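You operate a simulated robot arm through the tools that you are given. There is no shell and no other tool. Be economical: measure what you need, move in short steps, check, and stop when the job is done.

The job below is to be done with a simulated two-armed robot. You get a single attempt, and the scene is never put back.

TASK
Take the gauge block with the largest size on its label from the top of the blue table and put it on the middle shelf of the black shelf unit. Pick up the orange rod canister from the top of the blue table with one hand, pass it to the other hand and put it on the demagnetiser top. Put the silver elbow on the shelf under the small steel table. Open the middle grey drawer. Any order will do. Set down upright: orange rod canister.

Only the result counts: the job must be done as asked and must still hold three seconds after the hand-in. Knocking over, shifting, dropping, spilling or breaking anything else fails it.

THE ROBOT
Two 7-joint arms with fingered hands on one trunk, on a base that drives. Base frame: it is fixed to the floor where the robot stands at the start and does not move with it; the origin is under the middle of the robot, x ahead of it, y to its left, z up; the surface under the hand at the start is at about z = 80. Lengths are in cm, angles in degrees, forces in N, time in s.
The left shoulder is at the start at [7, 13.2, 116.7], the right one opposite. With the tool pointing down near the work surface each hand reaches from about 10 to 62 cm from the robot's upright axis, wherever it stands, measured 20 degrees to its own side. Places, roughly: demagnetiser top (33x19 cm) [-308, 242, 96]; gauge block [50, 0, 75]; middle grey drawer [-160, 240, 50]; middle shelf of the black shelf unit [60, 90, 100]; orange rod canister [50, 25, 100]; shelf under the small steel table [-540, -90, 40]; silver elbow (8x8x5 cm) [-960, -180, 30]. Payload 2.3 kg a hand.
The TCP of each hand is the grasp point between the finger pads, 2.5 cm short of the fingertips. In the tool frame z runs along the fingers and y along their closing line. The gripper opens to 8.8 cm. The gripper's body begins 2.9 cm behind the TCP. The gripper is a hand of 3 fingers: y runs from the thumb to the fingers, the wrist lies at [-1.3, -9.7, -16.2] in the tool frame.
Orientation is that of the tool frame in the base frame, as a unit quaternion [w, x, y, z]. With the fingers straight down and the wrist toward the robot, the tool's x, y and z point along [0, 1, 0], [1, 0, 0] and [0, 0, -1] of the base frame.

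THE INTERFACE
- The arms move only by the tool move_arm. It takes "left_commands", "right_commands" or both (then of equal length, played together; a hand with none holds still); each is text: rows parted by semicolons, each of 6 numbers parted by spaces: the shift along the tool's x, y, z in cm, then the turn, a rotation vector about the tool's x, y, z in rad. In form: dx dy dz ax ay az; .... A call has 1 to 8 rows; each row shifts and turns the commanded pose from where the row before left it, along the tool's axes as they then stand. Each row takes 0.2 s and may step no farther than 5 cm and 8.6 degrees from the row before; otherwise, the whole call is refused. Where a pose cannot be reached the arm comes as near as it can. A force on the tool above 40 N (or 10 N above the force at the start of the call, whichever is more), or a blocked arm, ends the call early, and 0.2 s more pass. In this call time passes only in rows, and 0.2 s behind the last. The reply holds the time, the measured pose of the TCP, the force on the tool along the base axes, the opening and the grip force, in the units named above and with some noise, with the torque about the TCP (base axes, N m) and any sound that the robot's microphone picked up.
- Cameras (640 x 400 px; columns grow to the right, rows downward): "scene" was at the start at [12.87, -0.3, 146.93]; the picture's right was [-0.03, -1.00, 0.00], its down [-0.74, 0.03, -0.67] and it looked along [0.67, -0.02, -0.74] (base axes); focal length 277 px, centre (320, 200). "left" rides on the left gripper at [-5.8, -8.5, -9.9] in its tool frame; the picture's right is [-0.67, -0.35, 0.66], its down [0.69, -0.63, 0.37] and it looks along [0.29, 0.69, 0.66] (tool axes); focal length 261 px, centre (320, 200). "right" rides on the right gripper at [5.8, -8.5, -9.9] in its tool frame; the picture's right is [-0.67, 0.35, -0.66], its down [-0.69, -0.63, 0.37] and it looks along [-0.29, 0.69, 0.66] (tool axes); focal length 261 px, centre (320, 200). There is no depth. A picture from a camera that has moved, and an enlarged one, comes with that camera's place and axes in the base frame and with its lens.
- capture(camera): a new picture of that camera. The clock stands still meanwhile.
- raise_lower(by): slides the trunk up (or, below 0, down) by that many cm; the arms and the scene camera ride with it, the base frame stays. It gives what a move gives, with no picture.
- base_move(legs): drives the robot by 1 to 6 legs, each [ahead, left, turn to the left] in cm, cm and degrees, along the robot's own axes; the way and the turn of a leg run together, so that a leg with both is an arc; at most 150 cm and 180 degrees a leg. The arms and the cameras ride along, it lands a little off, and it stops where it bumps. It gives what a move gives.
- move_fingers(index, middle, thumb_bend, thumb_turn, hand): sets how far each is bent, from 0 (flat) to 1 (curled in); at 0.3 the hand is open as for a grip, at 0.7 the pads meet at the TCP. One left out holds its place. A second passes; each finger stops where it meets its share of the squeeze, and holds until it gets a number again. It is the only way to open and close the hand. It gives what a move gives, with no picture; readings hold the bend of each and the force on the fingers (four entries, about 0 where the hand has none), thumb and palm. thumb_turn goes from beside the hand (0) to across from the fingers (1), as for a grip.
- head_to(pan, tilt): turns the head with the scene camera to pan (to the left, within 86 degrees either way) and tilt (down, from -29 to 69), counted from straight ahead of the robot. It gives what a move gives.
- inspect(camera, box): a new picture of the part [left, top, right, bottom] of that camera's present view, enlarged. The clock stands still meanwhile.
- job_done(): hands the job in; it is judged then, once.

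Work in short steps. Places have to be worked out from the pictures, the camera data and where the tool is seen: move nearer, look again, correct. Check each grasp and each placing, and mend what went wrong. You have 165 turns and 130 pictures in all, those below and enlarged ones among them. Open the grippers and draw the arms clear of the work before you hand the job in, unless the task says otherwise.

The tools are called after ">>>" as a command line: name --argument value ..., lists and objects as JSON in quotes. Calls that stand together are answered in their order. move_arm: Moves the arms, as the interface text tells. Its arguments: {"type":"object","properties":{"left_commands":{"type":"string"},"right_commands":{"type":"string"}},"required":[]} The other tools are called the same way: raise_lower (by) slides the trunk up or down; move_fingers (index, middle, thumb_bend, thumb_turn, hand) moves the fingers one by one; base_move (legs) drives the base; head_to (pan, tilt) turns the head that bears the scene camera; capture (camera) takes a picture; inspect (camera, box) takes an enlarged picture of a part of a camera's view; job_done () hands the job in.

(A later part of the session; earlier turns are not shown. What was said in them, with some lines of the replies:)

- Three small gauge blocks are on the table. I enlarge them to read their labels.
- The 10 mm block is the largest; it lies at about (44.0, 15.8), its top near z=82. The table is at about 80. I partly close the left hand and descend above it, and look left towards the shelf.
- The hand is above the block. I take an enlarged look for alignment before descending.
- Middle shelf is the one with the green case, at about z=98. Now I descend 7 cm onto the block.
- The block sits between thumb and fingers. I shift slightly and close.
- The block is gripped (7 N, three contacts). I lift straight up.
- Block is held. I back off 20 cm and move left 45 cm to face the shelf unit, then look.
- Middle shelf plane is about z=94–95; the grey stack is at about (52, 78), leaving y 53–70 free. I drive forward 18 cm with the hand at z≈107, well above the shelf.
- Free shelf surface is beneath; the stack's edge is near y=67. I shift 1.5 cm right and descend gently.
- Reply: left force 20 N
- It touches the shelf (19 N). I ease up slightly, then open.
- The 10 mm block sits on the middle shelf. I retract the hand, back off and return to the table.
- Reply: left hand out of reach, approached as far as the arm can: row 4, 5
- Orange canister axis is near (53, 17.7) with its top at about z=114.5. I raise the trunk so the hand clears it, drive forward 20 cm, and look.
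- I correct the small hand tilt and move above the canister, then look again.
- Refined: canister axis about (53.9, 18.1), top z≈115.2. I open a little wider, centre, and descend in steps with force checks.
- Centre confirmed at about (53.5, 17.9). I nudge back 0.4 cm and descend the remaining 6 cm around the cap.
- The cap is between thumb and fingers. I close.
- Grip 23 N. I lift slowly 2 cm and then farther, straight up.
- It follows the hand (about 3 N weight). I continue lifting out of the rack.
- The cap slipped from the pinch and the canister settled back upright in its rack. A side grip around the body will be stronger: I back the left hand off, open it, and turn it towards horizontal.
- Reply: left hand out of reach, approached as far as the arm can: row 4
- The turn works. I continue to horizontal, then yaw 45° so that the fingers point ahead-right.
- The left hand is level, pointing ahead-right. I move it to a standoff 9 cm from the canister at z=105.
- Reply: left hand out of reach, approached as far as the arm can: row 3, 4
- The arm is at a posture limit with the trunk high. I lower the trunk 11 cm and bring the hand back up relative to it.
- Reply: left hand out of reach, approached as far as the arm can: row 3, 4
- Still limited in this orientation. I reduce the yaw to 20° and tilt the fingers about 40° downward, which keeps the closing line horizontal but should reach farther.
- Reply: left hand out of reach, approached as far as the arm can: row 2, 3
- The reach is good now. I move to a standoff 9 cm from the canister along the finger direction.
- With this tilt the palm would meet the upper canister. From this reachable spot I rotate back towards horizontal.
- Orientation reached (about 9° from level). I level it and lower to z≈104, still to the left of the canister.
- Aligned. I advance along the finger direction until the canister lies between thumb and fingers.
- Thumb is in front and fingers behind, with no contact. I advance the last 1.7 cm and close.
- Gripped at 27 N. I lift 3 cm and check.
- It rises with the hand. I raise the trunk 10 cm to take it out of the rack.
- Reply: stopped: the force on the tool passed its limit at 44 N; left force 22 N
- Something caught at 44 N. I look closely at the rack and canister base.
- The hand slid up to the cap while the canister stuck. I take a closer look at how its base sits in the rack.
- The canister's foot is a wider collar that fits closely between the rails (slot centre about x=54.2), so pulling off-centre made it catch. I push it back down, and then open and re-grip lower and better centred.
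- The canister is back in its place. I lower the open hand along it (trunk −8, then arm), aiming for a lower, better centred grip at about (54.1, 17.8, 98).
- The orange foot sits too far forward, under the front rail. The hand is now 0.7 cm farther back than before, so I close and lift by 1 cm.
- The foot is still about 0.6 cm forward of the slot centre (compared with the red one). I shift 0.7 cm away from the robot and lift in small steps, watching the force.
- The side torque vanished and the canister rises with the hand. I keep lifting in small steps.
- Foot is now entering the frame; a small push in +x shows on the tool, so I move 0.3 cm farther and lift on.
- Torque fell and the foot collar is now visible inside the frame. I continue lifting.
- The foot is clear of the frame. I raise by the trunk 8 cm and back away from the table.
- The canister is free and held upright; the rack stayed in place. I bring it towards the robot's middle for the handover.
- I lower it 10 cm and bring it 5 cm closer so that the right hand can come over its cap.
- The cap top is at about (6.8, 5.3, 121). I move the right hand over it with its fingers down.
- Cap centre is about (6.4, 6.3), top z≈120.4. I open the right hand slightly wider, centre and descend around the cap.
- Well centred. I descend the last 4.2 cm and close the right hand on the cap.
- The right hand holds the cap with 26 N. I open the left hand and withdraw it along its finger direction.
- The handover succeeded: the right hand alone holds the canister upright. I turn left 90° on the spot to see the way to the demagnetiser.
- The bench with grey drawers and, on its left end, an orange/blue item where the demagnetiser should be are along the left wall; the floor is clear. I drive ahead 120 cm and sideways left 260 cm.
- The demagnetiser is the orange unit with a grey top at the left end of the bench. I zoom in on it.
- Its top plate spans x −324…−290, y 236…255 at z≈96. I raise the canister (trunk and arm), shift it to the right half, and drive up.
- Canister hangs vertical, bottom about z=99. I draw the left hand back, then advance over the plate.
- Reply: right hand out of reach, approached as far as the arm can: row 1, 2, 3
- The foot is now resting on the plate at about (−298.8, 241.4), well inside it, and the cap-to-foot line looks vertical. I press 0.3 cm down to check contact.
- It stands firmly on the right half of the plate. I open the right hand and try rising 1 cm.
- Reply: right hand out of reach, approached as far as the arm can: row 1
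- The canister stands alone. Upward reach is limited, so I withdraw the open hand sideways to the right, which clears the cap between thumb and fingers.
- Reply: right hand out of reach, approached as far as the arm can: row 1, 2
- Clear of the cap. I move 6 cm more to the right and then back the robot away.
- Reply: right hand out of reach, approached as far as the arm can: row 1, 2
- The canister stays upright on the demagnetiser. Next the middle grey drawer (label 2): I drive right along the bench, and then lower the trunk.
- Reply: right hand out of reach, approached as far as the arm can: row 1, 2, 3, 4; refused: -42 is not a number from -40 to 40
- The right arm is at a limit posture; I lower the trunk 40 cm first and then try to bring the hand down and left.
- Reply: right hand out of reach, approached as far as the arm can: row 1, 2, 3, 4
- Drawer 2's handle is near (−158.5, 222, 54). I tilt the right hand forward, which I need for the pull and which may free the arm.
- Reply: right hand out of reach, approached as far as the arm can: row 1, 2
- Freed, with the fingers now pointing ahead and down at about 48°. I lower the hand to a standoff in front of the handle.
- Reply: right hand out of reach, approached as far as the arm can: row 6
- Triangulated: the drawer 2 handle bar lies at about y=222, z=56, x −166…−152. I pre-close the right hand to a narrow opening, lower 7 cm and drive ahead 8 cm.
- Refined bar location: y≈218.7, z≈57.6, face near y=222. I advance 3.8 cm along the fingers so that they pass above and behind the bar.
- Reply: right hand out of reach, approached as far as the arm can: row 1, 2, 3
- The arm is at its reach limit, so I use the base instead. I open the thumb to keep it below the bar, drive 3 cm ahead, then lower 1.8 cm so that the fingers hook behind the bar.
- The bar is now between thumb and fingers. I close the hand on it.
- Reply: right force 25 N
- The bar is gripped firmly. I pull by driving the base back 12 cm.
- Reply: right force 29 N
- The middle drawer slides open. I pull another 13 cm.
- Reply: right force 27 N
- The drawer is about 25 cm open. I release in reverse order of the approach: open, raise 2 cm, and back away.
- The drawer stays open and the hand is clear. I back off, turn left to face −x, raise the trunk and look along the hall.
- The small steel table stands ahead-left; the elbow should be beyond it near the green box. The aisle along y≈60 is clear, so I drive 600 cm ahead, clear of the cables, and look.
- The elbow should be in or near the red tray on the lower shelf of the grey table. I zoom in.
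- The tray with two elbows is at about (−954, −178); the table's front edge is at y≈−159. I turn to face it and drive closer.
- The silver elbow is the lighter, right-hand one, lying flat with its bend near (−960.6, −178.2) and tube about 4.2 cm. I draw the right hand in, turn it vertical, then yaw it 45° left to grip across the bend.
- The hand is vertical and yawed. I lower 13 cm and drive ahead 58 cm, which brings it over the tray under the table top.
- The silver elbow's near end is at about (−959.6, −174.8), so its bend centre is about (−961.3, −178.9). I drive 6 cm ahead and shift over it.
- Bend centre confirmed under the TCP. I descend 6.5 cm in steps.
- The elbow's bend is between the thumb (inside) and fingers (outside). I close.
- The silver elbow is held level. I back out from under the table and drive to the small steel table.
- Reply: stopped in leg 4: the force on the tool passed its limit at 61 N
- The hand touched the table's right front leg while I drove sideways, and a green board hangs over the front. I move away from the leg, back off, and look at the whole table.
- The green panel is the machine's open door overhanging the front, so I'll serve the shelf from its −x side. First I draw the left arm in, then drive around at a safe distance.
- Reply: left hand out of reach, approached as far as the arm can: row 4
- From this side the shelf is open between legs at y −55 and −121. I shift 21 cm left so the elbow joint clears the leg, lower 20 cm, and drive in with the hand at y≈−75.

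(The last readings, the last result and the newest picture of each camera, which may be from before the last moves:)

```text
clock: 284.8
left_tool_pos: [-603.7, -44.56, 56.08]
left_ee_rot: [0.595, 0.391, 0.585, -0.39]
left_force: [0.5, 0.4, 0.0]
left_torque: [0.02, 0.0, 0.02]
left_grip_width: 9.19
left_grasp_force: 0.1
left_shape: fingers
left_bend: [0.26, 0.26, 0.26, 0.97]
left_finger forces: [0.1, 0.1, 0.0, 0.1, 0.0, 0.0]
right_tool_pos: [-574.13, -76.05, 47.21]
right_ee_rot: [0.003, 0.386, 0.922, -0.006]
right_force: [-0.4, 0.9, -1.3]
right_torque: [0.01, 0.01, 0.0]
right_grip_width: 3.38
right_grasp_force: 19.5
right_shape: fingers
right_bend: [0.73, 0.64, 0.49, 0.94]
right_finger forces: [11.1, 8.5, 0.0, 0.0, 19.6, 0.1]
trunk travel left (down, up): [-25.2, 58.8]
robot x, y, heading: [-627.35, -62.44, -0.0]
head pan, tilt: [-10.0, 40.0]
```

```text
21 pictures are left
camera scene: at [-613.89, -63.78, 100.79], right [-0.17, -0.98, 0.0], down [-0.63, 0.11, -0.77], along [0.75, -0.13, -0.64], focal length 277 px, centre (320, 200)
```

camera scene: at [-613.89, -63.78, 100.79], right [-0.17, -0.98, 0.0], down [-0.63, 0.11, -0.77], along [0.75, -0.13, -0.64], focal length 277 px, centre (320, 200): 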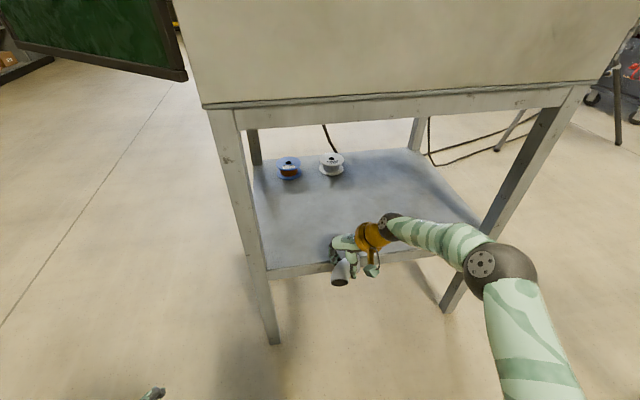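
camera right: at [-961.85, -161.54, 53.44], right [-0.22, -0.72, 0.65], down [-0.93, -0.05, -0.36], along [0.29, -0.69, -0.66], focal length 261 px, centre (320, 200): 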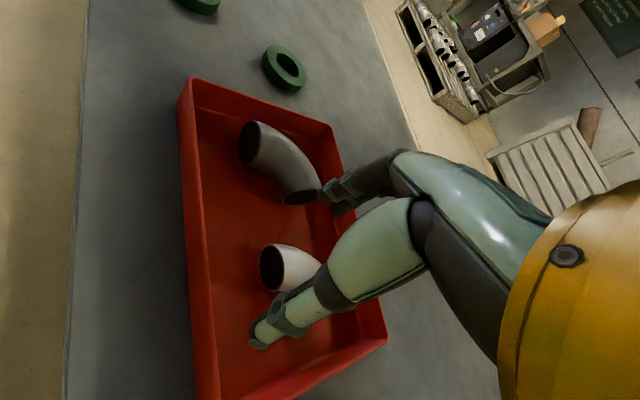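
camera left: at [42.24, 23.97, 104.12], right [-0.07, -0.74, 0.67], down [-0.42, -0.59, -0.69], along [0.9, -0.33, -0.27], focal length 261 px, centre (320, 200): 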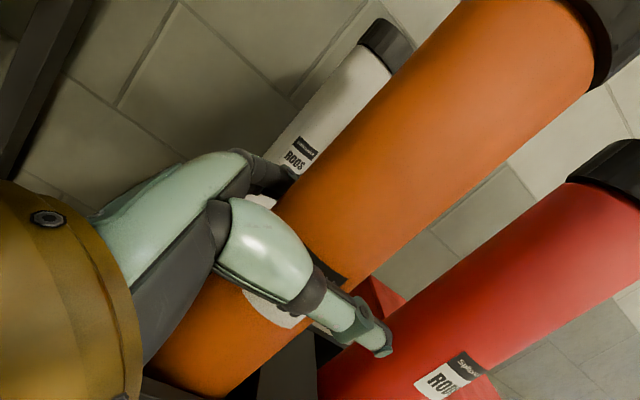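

Path is clear: the elbow joint will stay about 15 cm from the right leg. I drive 18 cm farther in.

>>> base_move --legs '[[18.5, 0, 0]]'

>>> capture --camera "scene"

>>> capture --camera "right"

```text
clock: 286.3
left_tool_pos: [-585.33, -44.52, 56.04]
left_ee_rot: [0.595, 0.39, 0.585, -0.389]
left_force: [-0.1, -0.3, 0.2]
left_torque: [-0.01, 0.01, 0.01]
left_grip_width: 9.2
left_grasp_force: 0.1
left_shape: fingers
left_bend: [0.26, 0.26, 0.26, 0.97]
left_finger forces: [0.0, 0.0, 0.1, 0.0, 0.0, 0.1]
right_tool_pos: [-555.64, -75.99, 47.33]
right_ee_rot: [0.003, 0.385, 0.923, -0.005]
right_force: [-0.6, -0.2, -1.9]
right_torque: [0.04, -0.03, -0.01]
right_grip_width: 3.36
right_grasp_force: 19.6
right_shape: fingers
right_bend: [0.73, 0.64, 0.49, 0.94]
right_finger forces: [11.2, 8.5, 0.0, 0.0, 19.6, 0.0]
trunk travel left (down, up): [-25.2, 58.8]
robot x, y, heading: [-608.78, -62.33, 0.1]
head pan, tilt: [-10.0, 40.0]
```

```text
20 pictures are left
camera scene: at [-595.38, -63.77, 100.78], right [-0.17, -0.98, 0.0], down [-0.63, 0.11, -0.77], along [0.75, -0.13, -0.64], focal length 277 px, centre (320, 200)
```

scene: 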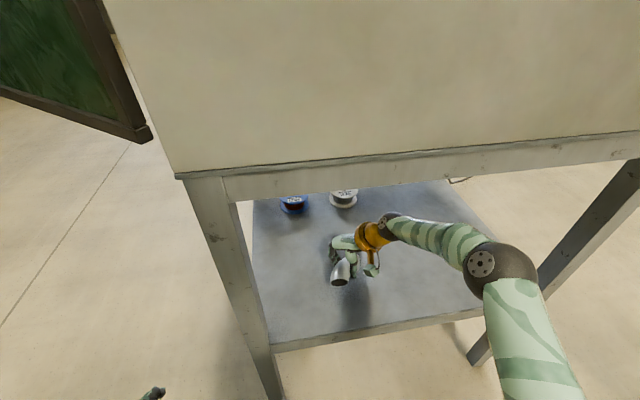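

```text
19 pictures are left
camera right: at [-565.79, -77.71, 57.32], right [0.72, -0.22, 0.66], down [0.04, -0.93, -0.35], along [0.69, 0.28, -0.66], focal length 261 px, centre (320, 200)
```

right: 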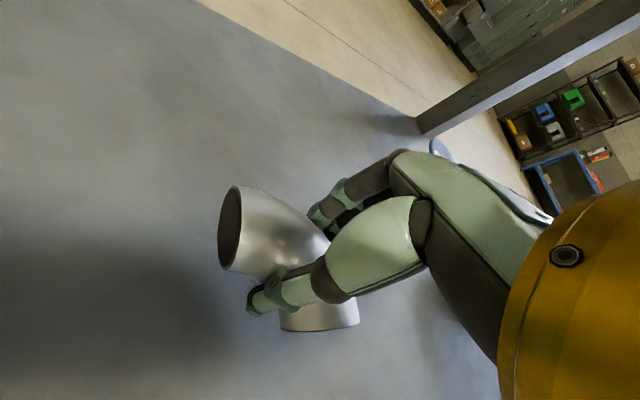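

The elbow is over clear shelf. I lower it gently until it touches.

>>> move_arm --right_commands "0 0 2 0 0 0;0 0 1.5 0 0 0;0 0 1 0 0 0;0 0 0.7 0 0 0"

```text
clock: 287.0
left_tool_pos: [-585.44, -44.45, 56.36]
left_ee_rot: [0.599, 0.391, 0.582, -0.387]
left_force: [-0.5, 0.7, 0.3]
left_torque: [-0.05, -0.03, 0.02]
left_grip_width: 9.23
left_grasp_force: 0.1
left_shape: fingers
left_bend: [0.26, 0.26, 0.26, 0.97]
left_finger forces: [0.0, 0.0, 0.0, 0.1, 0.0, 0.0]
right_tool_pos: [-555.49, -76.05, 44.66]
right_ee_rot: [0.012, 0.387, 0.922, 0.0]
right_force: [-6.5, -0.9, 25.9]
right_torque: [-0.27, 0.48, -0.02]
right_grip_width: 3.22
right_grasp_force: 23.6
right_shape: fingers
right_bend: [0.73, 0.73, 0.51, 0.93]
right_finger forces: [9.3, 8.2, 0.0, 0.0, 29.8, 0.0]
trunk travel left (down, up): [-25.2, 58.8]
robot x, y, heading: [-608.64, -62.58, 0.1]
head pan, tilt: [-10.0, 40.0]
stopped in row 3 (right hand): the force on the tool passed its limit at 47 N (the readings are from after the stop); the commanded pose is now the measured one
```

Contact at TCP z≈44.7. I ease up 0.4 cm and open the hand.

>>> move_arm --right_commands "0 0 -0.4 0 0 0"

>>> move_fingers --hand "right" --index 0.34 --middle 0.34 --thumb_bend 0.34

>>> capture --camera "right"

```text
clock: 287.4
left_tool_pos: [-585.39, -44.52, 56.14]
left_ee_rot: [0.598, 0.39, 0.582, -0.388]
left_force: [-0.2, -0.3, 0.6]
left_torque: [-0.01, 0.01, 0.0]
left_grip_width: 9.22
left_grasp_force: 0.0
left_shape: fingers
left_bend: [0.26, 0.26, 0.26, 0.97]
left_finger forces: [0.0, 0.0, 0.1, 0.0, 0.0, 0.0]
right_tool_pos: [-555.59, -75.97, 44.7]
right_ee_rot: [0.009, 0.386, 0.923, -0.002]
right_force: [-1.5, -0.4, 17.5]
right_torque: [-0.14, 0.26, 0.02]
right_grip_width: 3.19
right_grasp_force: 22.9
right_shape: fingers
right_bend: [0.73, 0.73, 0.51, 0.94]
right_finger forces: [10.6, 9.3, 0.1, 0.1, 25.9, 0.0]
trunk travel left (down, up): [-25.2, 58.8]
robot x, y, heading: [-608.96, -62.41, 0.0]
head pan, tilt: [-10.0, 40.0]
```

```text
clock: 288.4
left_tool_pos: [-585.44, -44.57, 56.21]
left_ee_rot: [0.597, 0.391, 0.584, -0.388]
left_force: [0.4, 0.4, -0.2]
left_torque: [-0.04, 0.0, 0.01]
left_grip_width: 9.21
left_grasp_force: 0.1
left_shape: fingers
left_bend: [0.26, 0.26, 0.26, 0.97]
left_finger forces: [0.0, 0.0, 0.0, 0.0, 0.0, 0.0]
right_tool_pos: [-555.55, -76.18, 44.53]
right_ee_rot: [0.008, 0.386, 0.922, -0.001]
right_force: [-2.1, -3.0, 10.3]
right_torque: [0.16, -0.33, -0.01]
right_grip_width: 7.58
right_grasp_force: 6.1
right_shape: fingers
right_bend: [0.34, 0.37, 0.34, 0.97]
right_finger forces: [0.0, 11.5, 0.0, 0.0, 0.0, 0.1]
trunk travel left (down, up): [-25.2, 58.8]
robot x, y, heading: [-608.63, -62.35, -0.1]
head pan, tilt: [-10.0, 40.0]
```

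```text
18 pictures are left
camera right: at [-565.81, -77.7, 54.51], right [0.71, -0.23, 0.67], down [0.04, -0.93, -0.36], along [0.7, 0.28, -0.65], focal length 261 px, centre (320, 200)
```

right: 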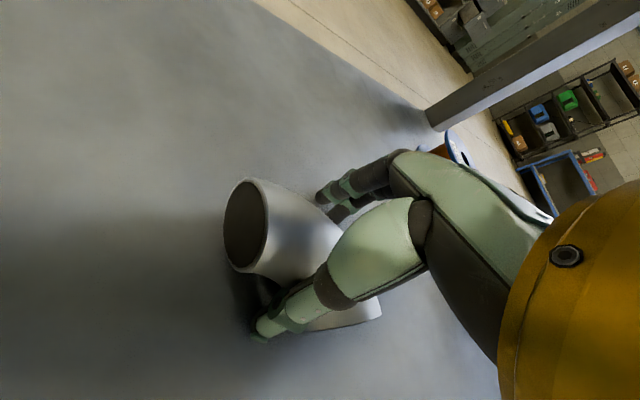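

The elbow rests on the shelf. I rise straight up and check.

>>> move_arm --right_commands "0 0 -1 0 0 0;0 0 -2 0 0 0;0 0 -2.5 0 0 0;0 0 -2 0 0 0"

>>> capture --camera "right"

```text
clock: 289.4
left_tool_pos: [-585.21, -44.49, 56.12]
left_ee_rot: [0.596, 0.39, 0.585, -0.388]
left_force: [-0.1, -0.4, -0.2]
left_torque: [0.02, 0.03, 0.02]
left_grip_width: 9.2
left_grasp_force: 0.1
left_shape: fingers
left_bend: [0.26, 0.26, 0.26, 0.97]
left_finger forces: [0.0, 0.0, 0.0, 0.0, 0.1, 0.1]
right_tool_pos: [-555.53, -75.89, 51.98]
right_ee_rot: [0.007, 0.386, 0.923, -0.002]
right_force: [0.2, 0.6, 0.5]
right_torque: [-0.01, -0.01, 0.0]
right_grip_width: 7.59
right_grasp_force: 0.1
right_shape: fingers
right_bend: [0.34, 0.34, 0.34, 0.97]
right_finger forces: [0.0, 0.1, 0.1, 0.0, 0.0, 0.0]
trunk travel left (down, up): [-25.2, 58.8]
robot x, y, heading: [-608.82, -62.07, 0.2]
head pan, tilt: [-10.0, 40.0]
```

```text
17 pictures are left
camera right: at [-565.79, -77.59, 61.93], right [0.71, -0.23, 0.67], down [0.04, -0.93, -0.36], along [0.7, 0.28, -0.66], focal length 261 px, centre (320, 200)
```

right: 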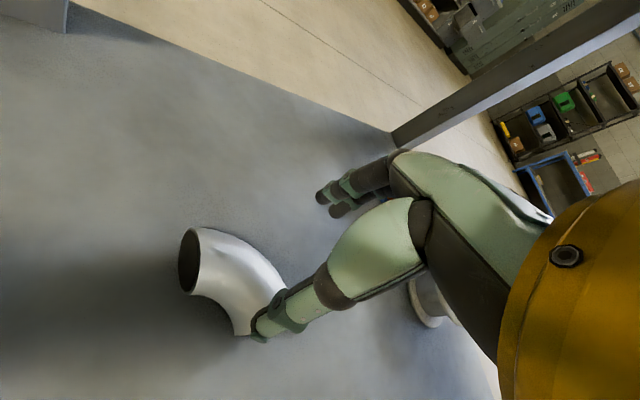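

The silver elbow lies flat on the shelf. I back the robot straight out and take a final look.

>>> base_move --legs '[[-75, 0, 0]]'

>>> raise_lower --by 30

>>> head_to --pan 20 --tilt 15

>>> capture --camera "scene"

```text
clock: 293.5
left_tool_pos: [-660.8, -44.54, 56.11]
left_ee_rot: [0.596, 0.391, 0.584, -0.389]
left_force: [0.6, 0.3, -0.2]
left_torque: [-0.01, 0.01, -0.02]
left_grip_width: 9.21
left_grasp_force: 0.0
left_shape: fingers
left_bend: [0.26, 0.26, 0.26, 0.97]
left_finger forces: [0.0, 0.0, 0.0, 0.0, 0.1, 0.1]
right_tool_pos: [-631.23, -76.04, 51.97]
right_ee_rot: [0.007, 0.388, 0.922, -0.002]
right_force: [0.3, 0.2, 0.1]
right_torque: [0.01, 0.0, 0.0]
right_grip_width: 7.57
right_grasp_force: 0.0
right_shape: fingers
right_bend: [0.34, 0.34, 0.34, 0.97]
right_finger forces: [0.0, 0.0, 0.0, 0.1, 0.0, 0.1]
trunk travel left (down, up): [-25.2, 58.8]
robot x, y, heading: [-684.24, -62.0, -0.2]
head pan, tilt: [-10.0, 40.0]
```

```text
clock: 296.5
left_tool_pos: [-660.75, -44.46, 86.11]
left_ee_rot: [0.595, 0.39, 0.584, -0.389]
left_force: [0.8, 0.7, 1.1]
left_torque: [-0.02, -0.02, -0.01]
left_grip_width: 9.22
left_grasp_force: 0.1
left_shape: fingers
left_bend: [0.26, 0.26, 0.26, 0.97]
left_finger forces: [0.0, 0.1, 0.0, 0.1, 0.1, 0.0]
right_tool_pos: [-631.17, -76.09, 81.95]
right_ee_rot: [0.007, 0.388, 0.922, -0.002]
right_force: [0.8, -0.5, 0.9]
right_torque: [0.01, 0.03, -0.03]
right_grip_width: 7.59
right_grasp_force: 0.2
right_shape: fingers
right_bend: [0.34, 0.34, 0.34, 0.97]
right_finger forces: [0.0, 0.1, 0.1, 0.0, 0.0, 0.0]
trunk travel left (down, up): [-55.2, 28.8]
robot x, y, heading: [-684.63, -62.13, -0.0]
head pan, tilt: [-10.0, 40.0]
```

```text
clock: 297.4
left_tool_pos: [-660.76, -44.5, 86.02]
left_ee_rot: [0.595, 0.392, 0.584, -0.39]
left_force: [-0.3, 0.8, 0.3]
left_torque: [-0.01, 0.01, 0.0]
left_grip_width: 9.19
left_grasp_force: 0.0
left_shape: fingers
left_bend: [0.26, 0.26, 0.26, 0.97]
left_finger forces: [0.0, 0.0, 0.0, 0.0, 0.1, 0.0]
right_tool_pos: [-631.23, -75.91, 81.92]
right_ee_rot: [0.006, 0.388, 0.922, -0.001]
right_force: [0.0, 0.4, -0.1]
right_torque: [-0.01, 0.0, -0.01]
right_grip_width: 7.6
right_grasp_force: 0.1
right_shape: fingers
right_bend: [0.34, 0.34, 0.34, 0.97]
right_finger forces: [0.1, 0.0, 0.1, 0.1, 0.0, 0.0]
trunk travel left (down, up): [-55.2, 28.8]
robot x, y, heading: [-684.43, -62.19, -0.1]
head pan, tilt: [20.0, 15.0]
```

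```text
16 pictures are left
camera scene: at [-670.63, -59.1, 134.74], right [0.34, -0.94, 0.0], down [-0.24, -0.09, -0.97], along [0.91, 0.33, -0.26], focal length 277 px, centre (320, 200)
```

scene: 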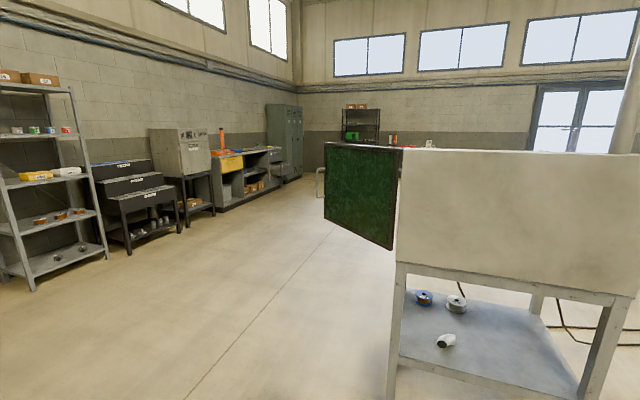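

The elbow is on the shelf, the canister stands upright on the demagnetiser, and both hands are open and clear. I hand in.

>>> job_done

```text
The job is handed in.
```

I've handed the job in with all four parts done; the result hasn't come back.

- **Gauge block:** the 10 mm block (the others read 6 and 8 mm) is on the middle shelf of the black unit.
- **Orange canister:** I passed it from the left hand to the right, and it stands upright on the demagnetiser. It jammed in its rack at first and slipped back in twice before I got it out.
- **Silver elbow:** it lies flat on the shelf under the small steel table. While driving sideways, my hand bumped that table's leg (61 N). The table looked to be where it should be afterwards, but a slight shift is possible.
- **Middle grey drawer:** it was open about 25 cm when I left it. It was out of view in my last picture, so I didn't check it again.

Both hands are open and clear of the work.
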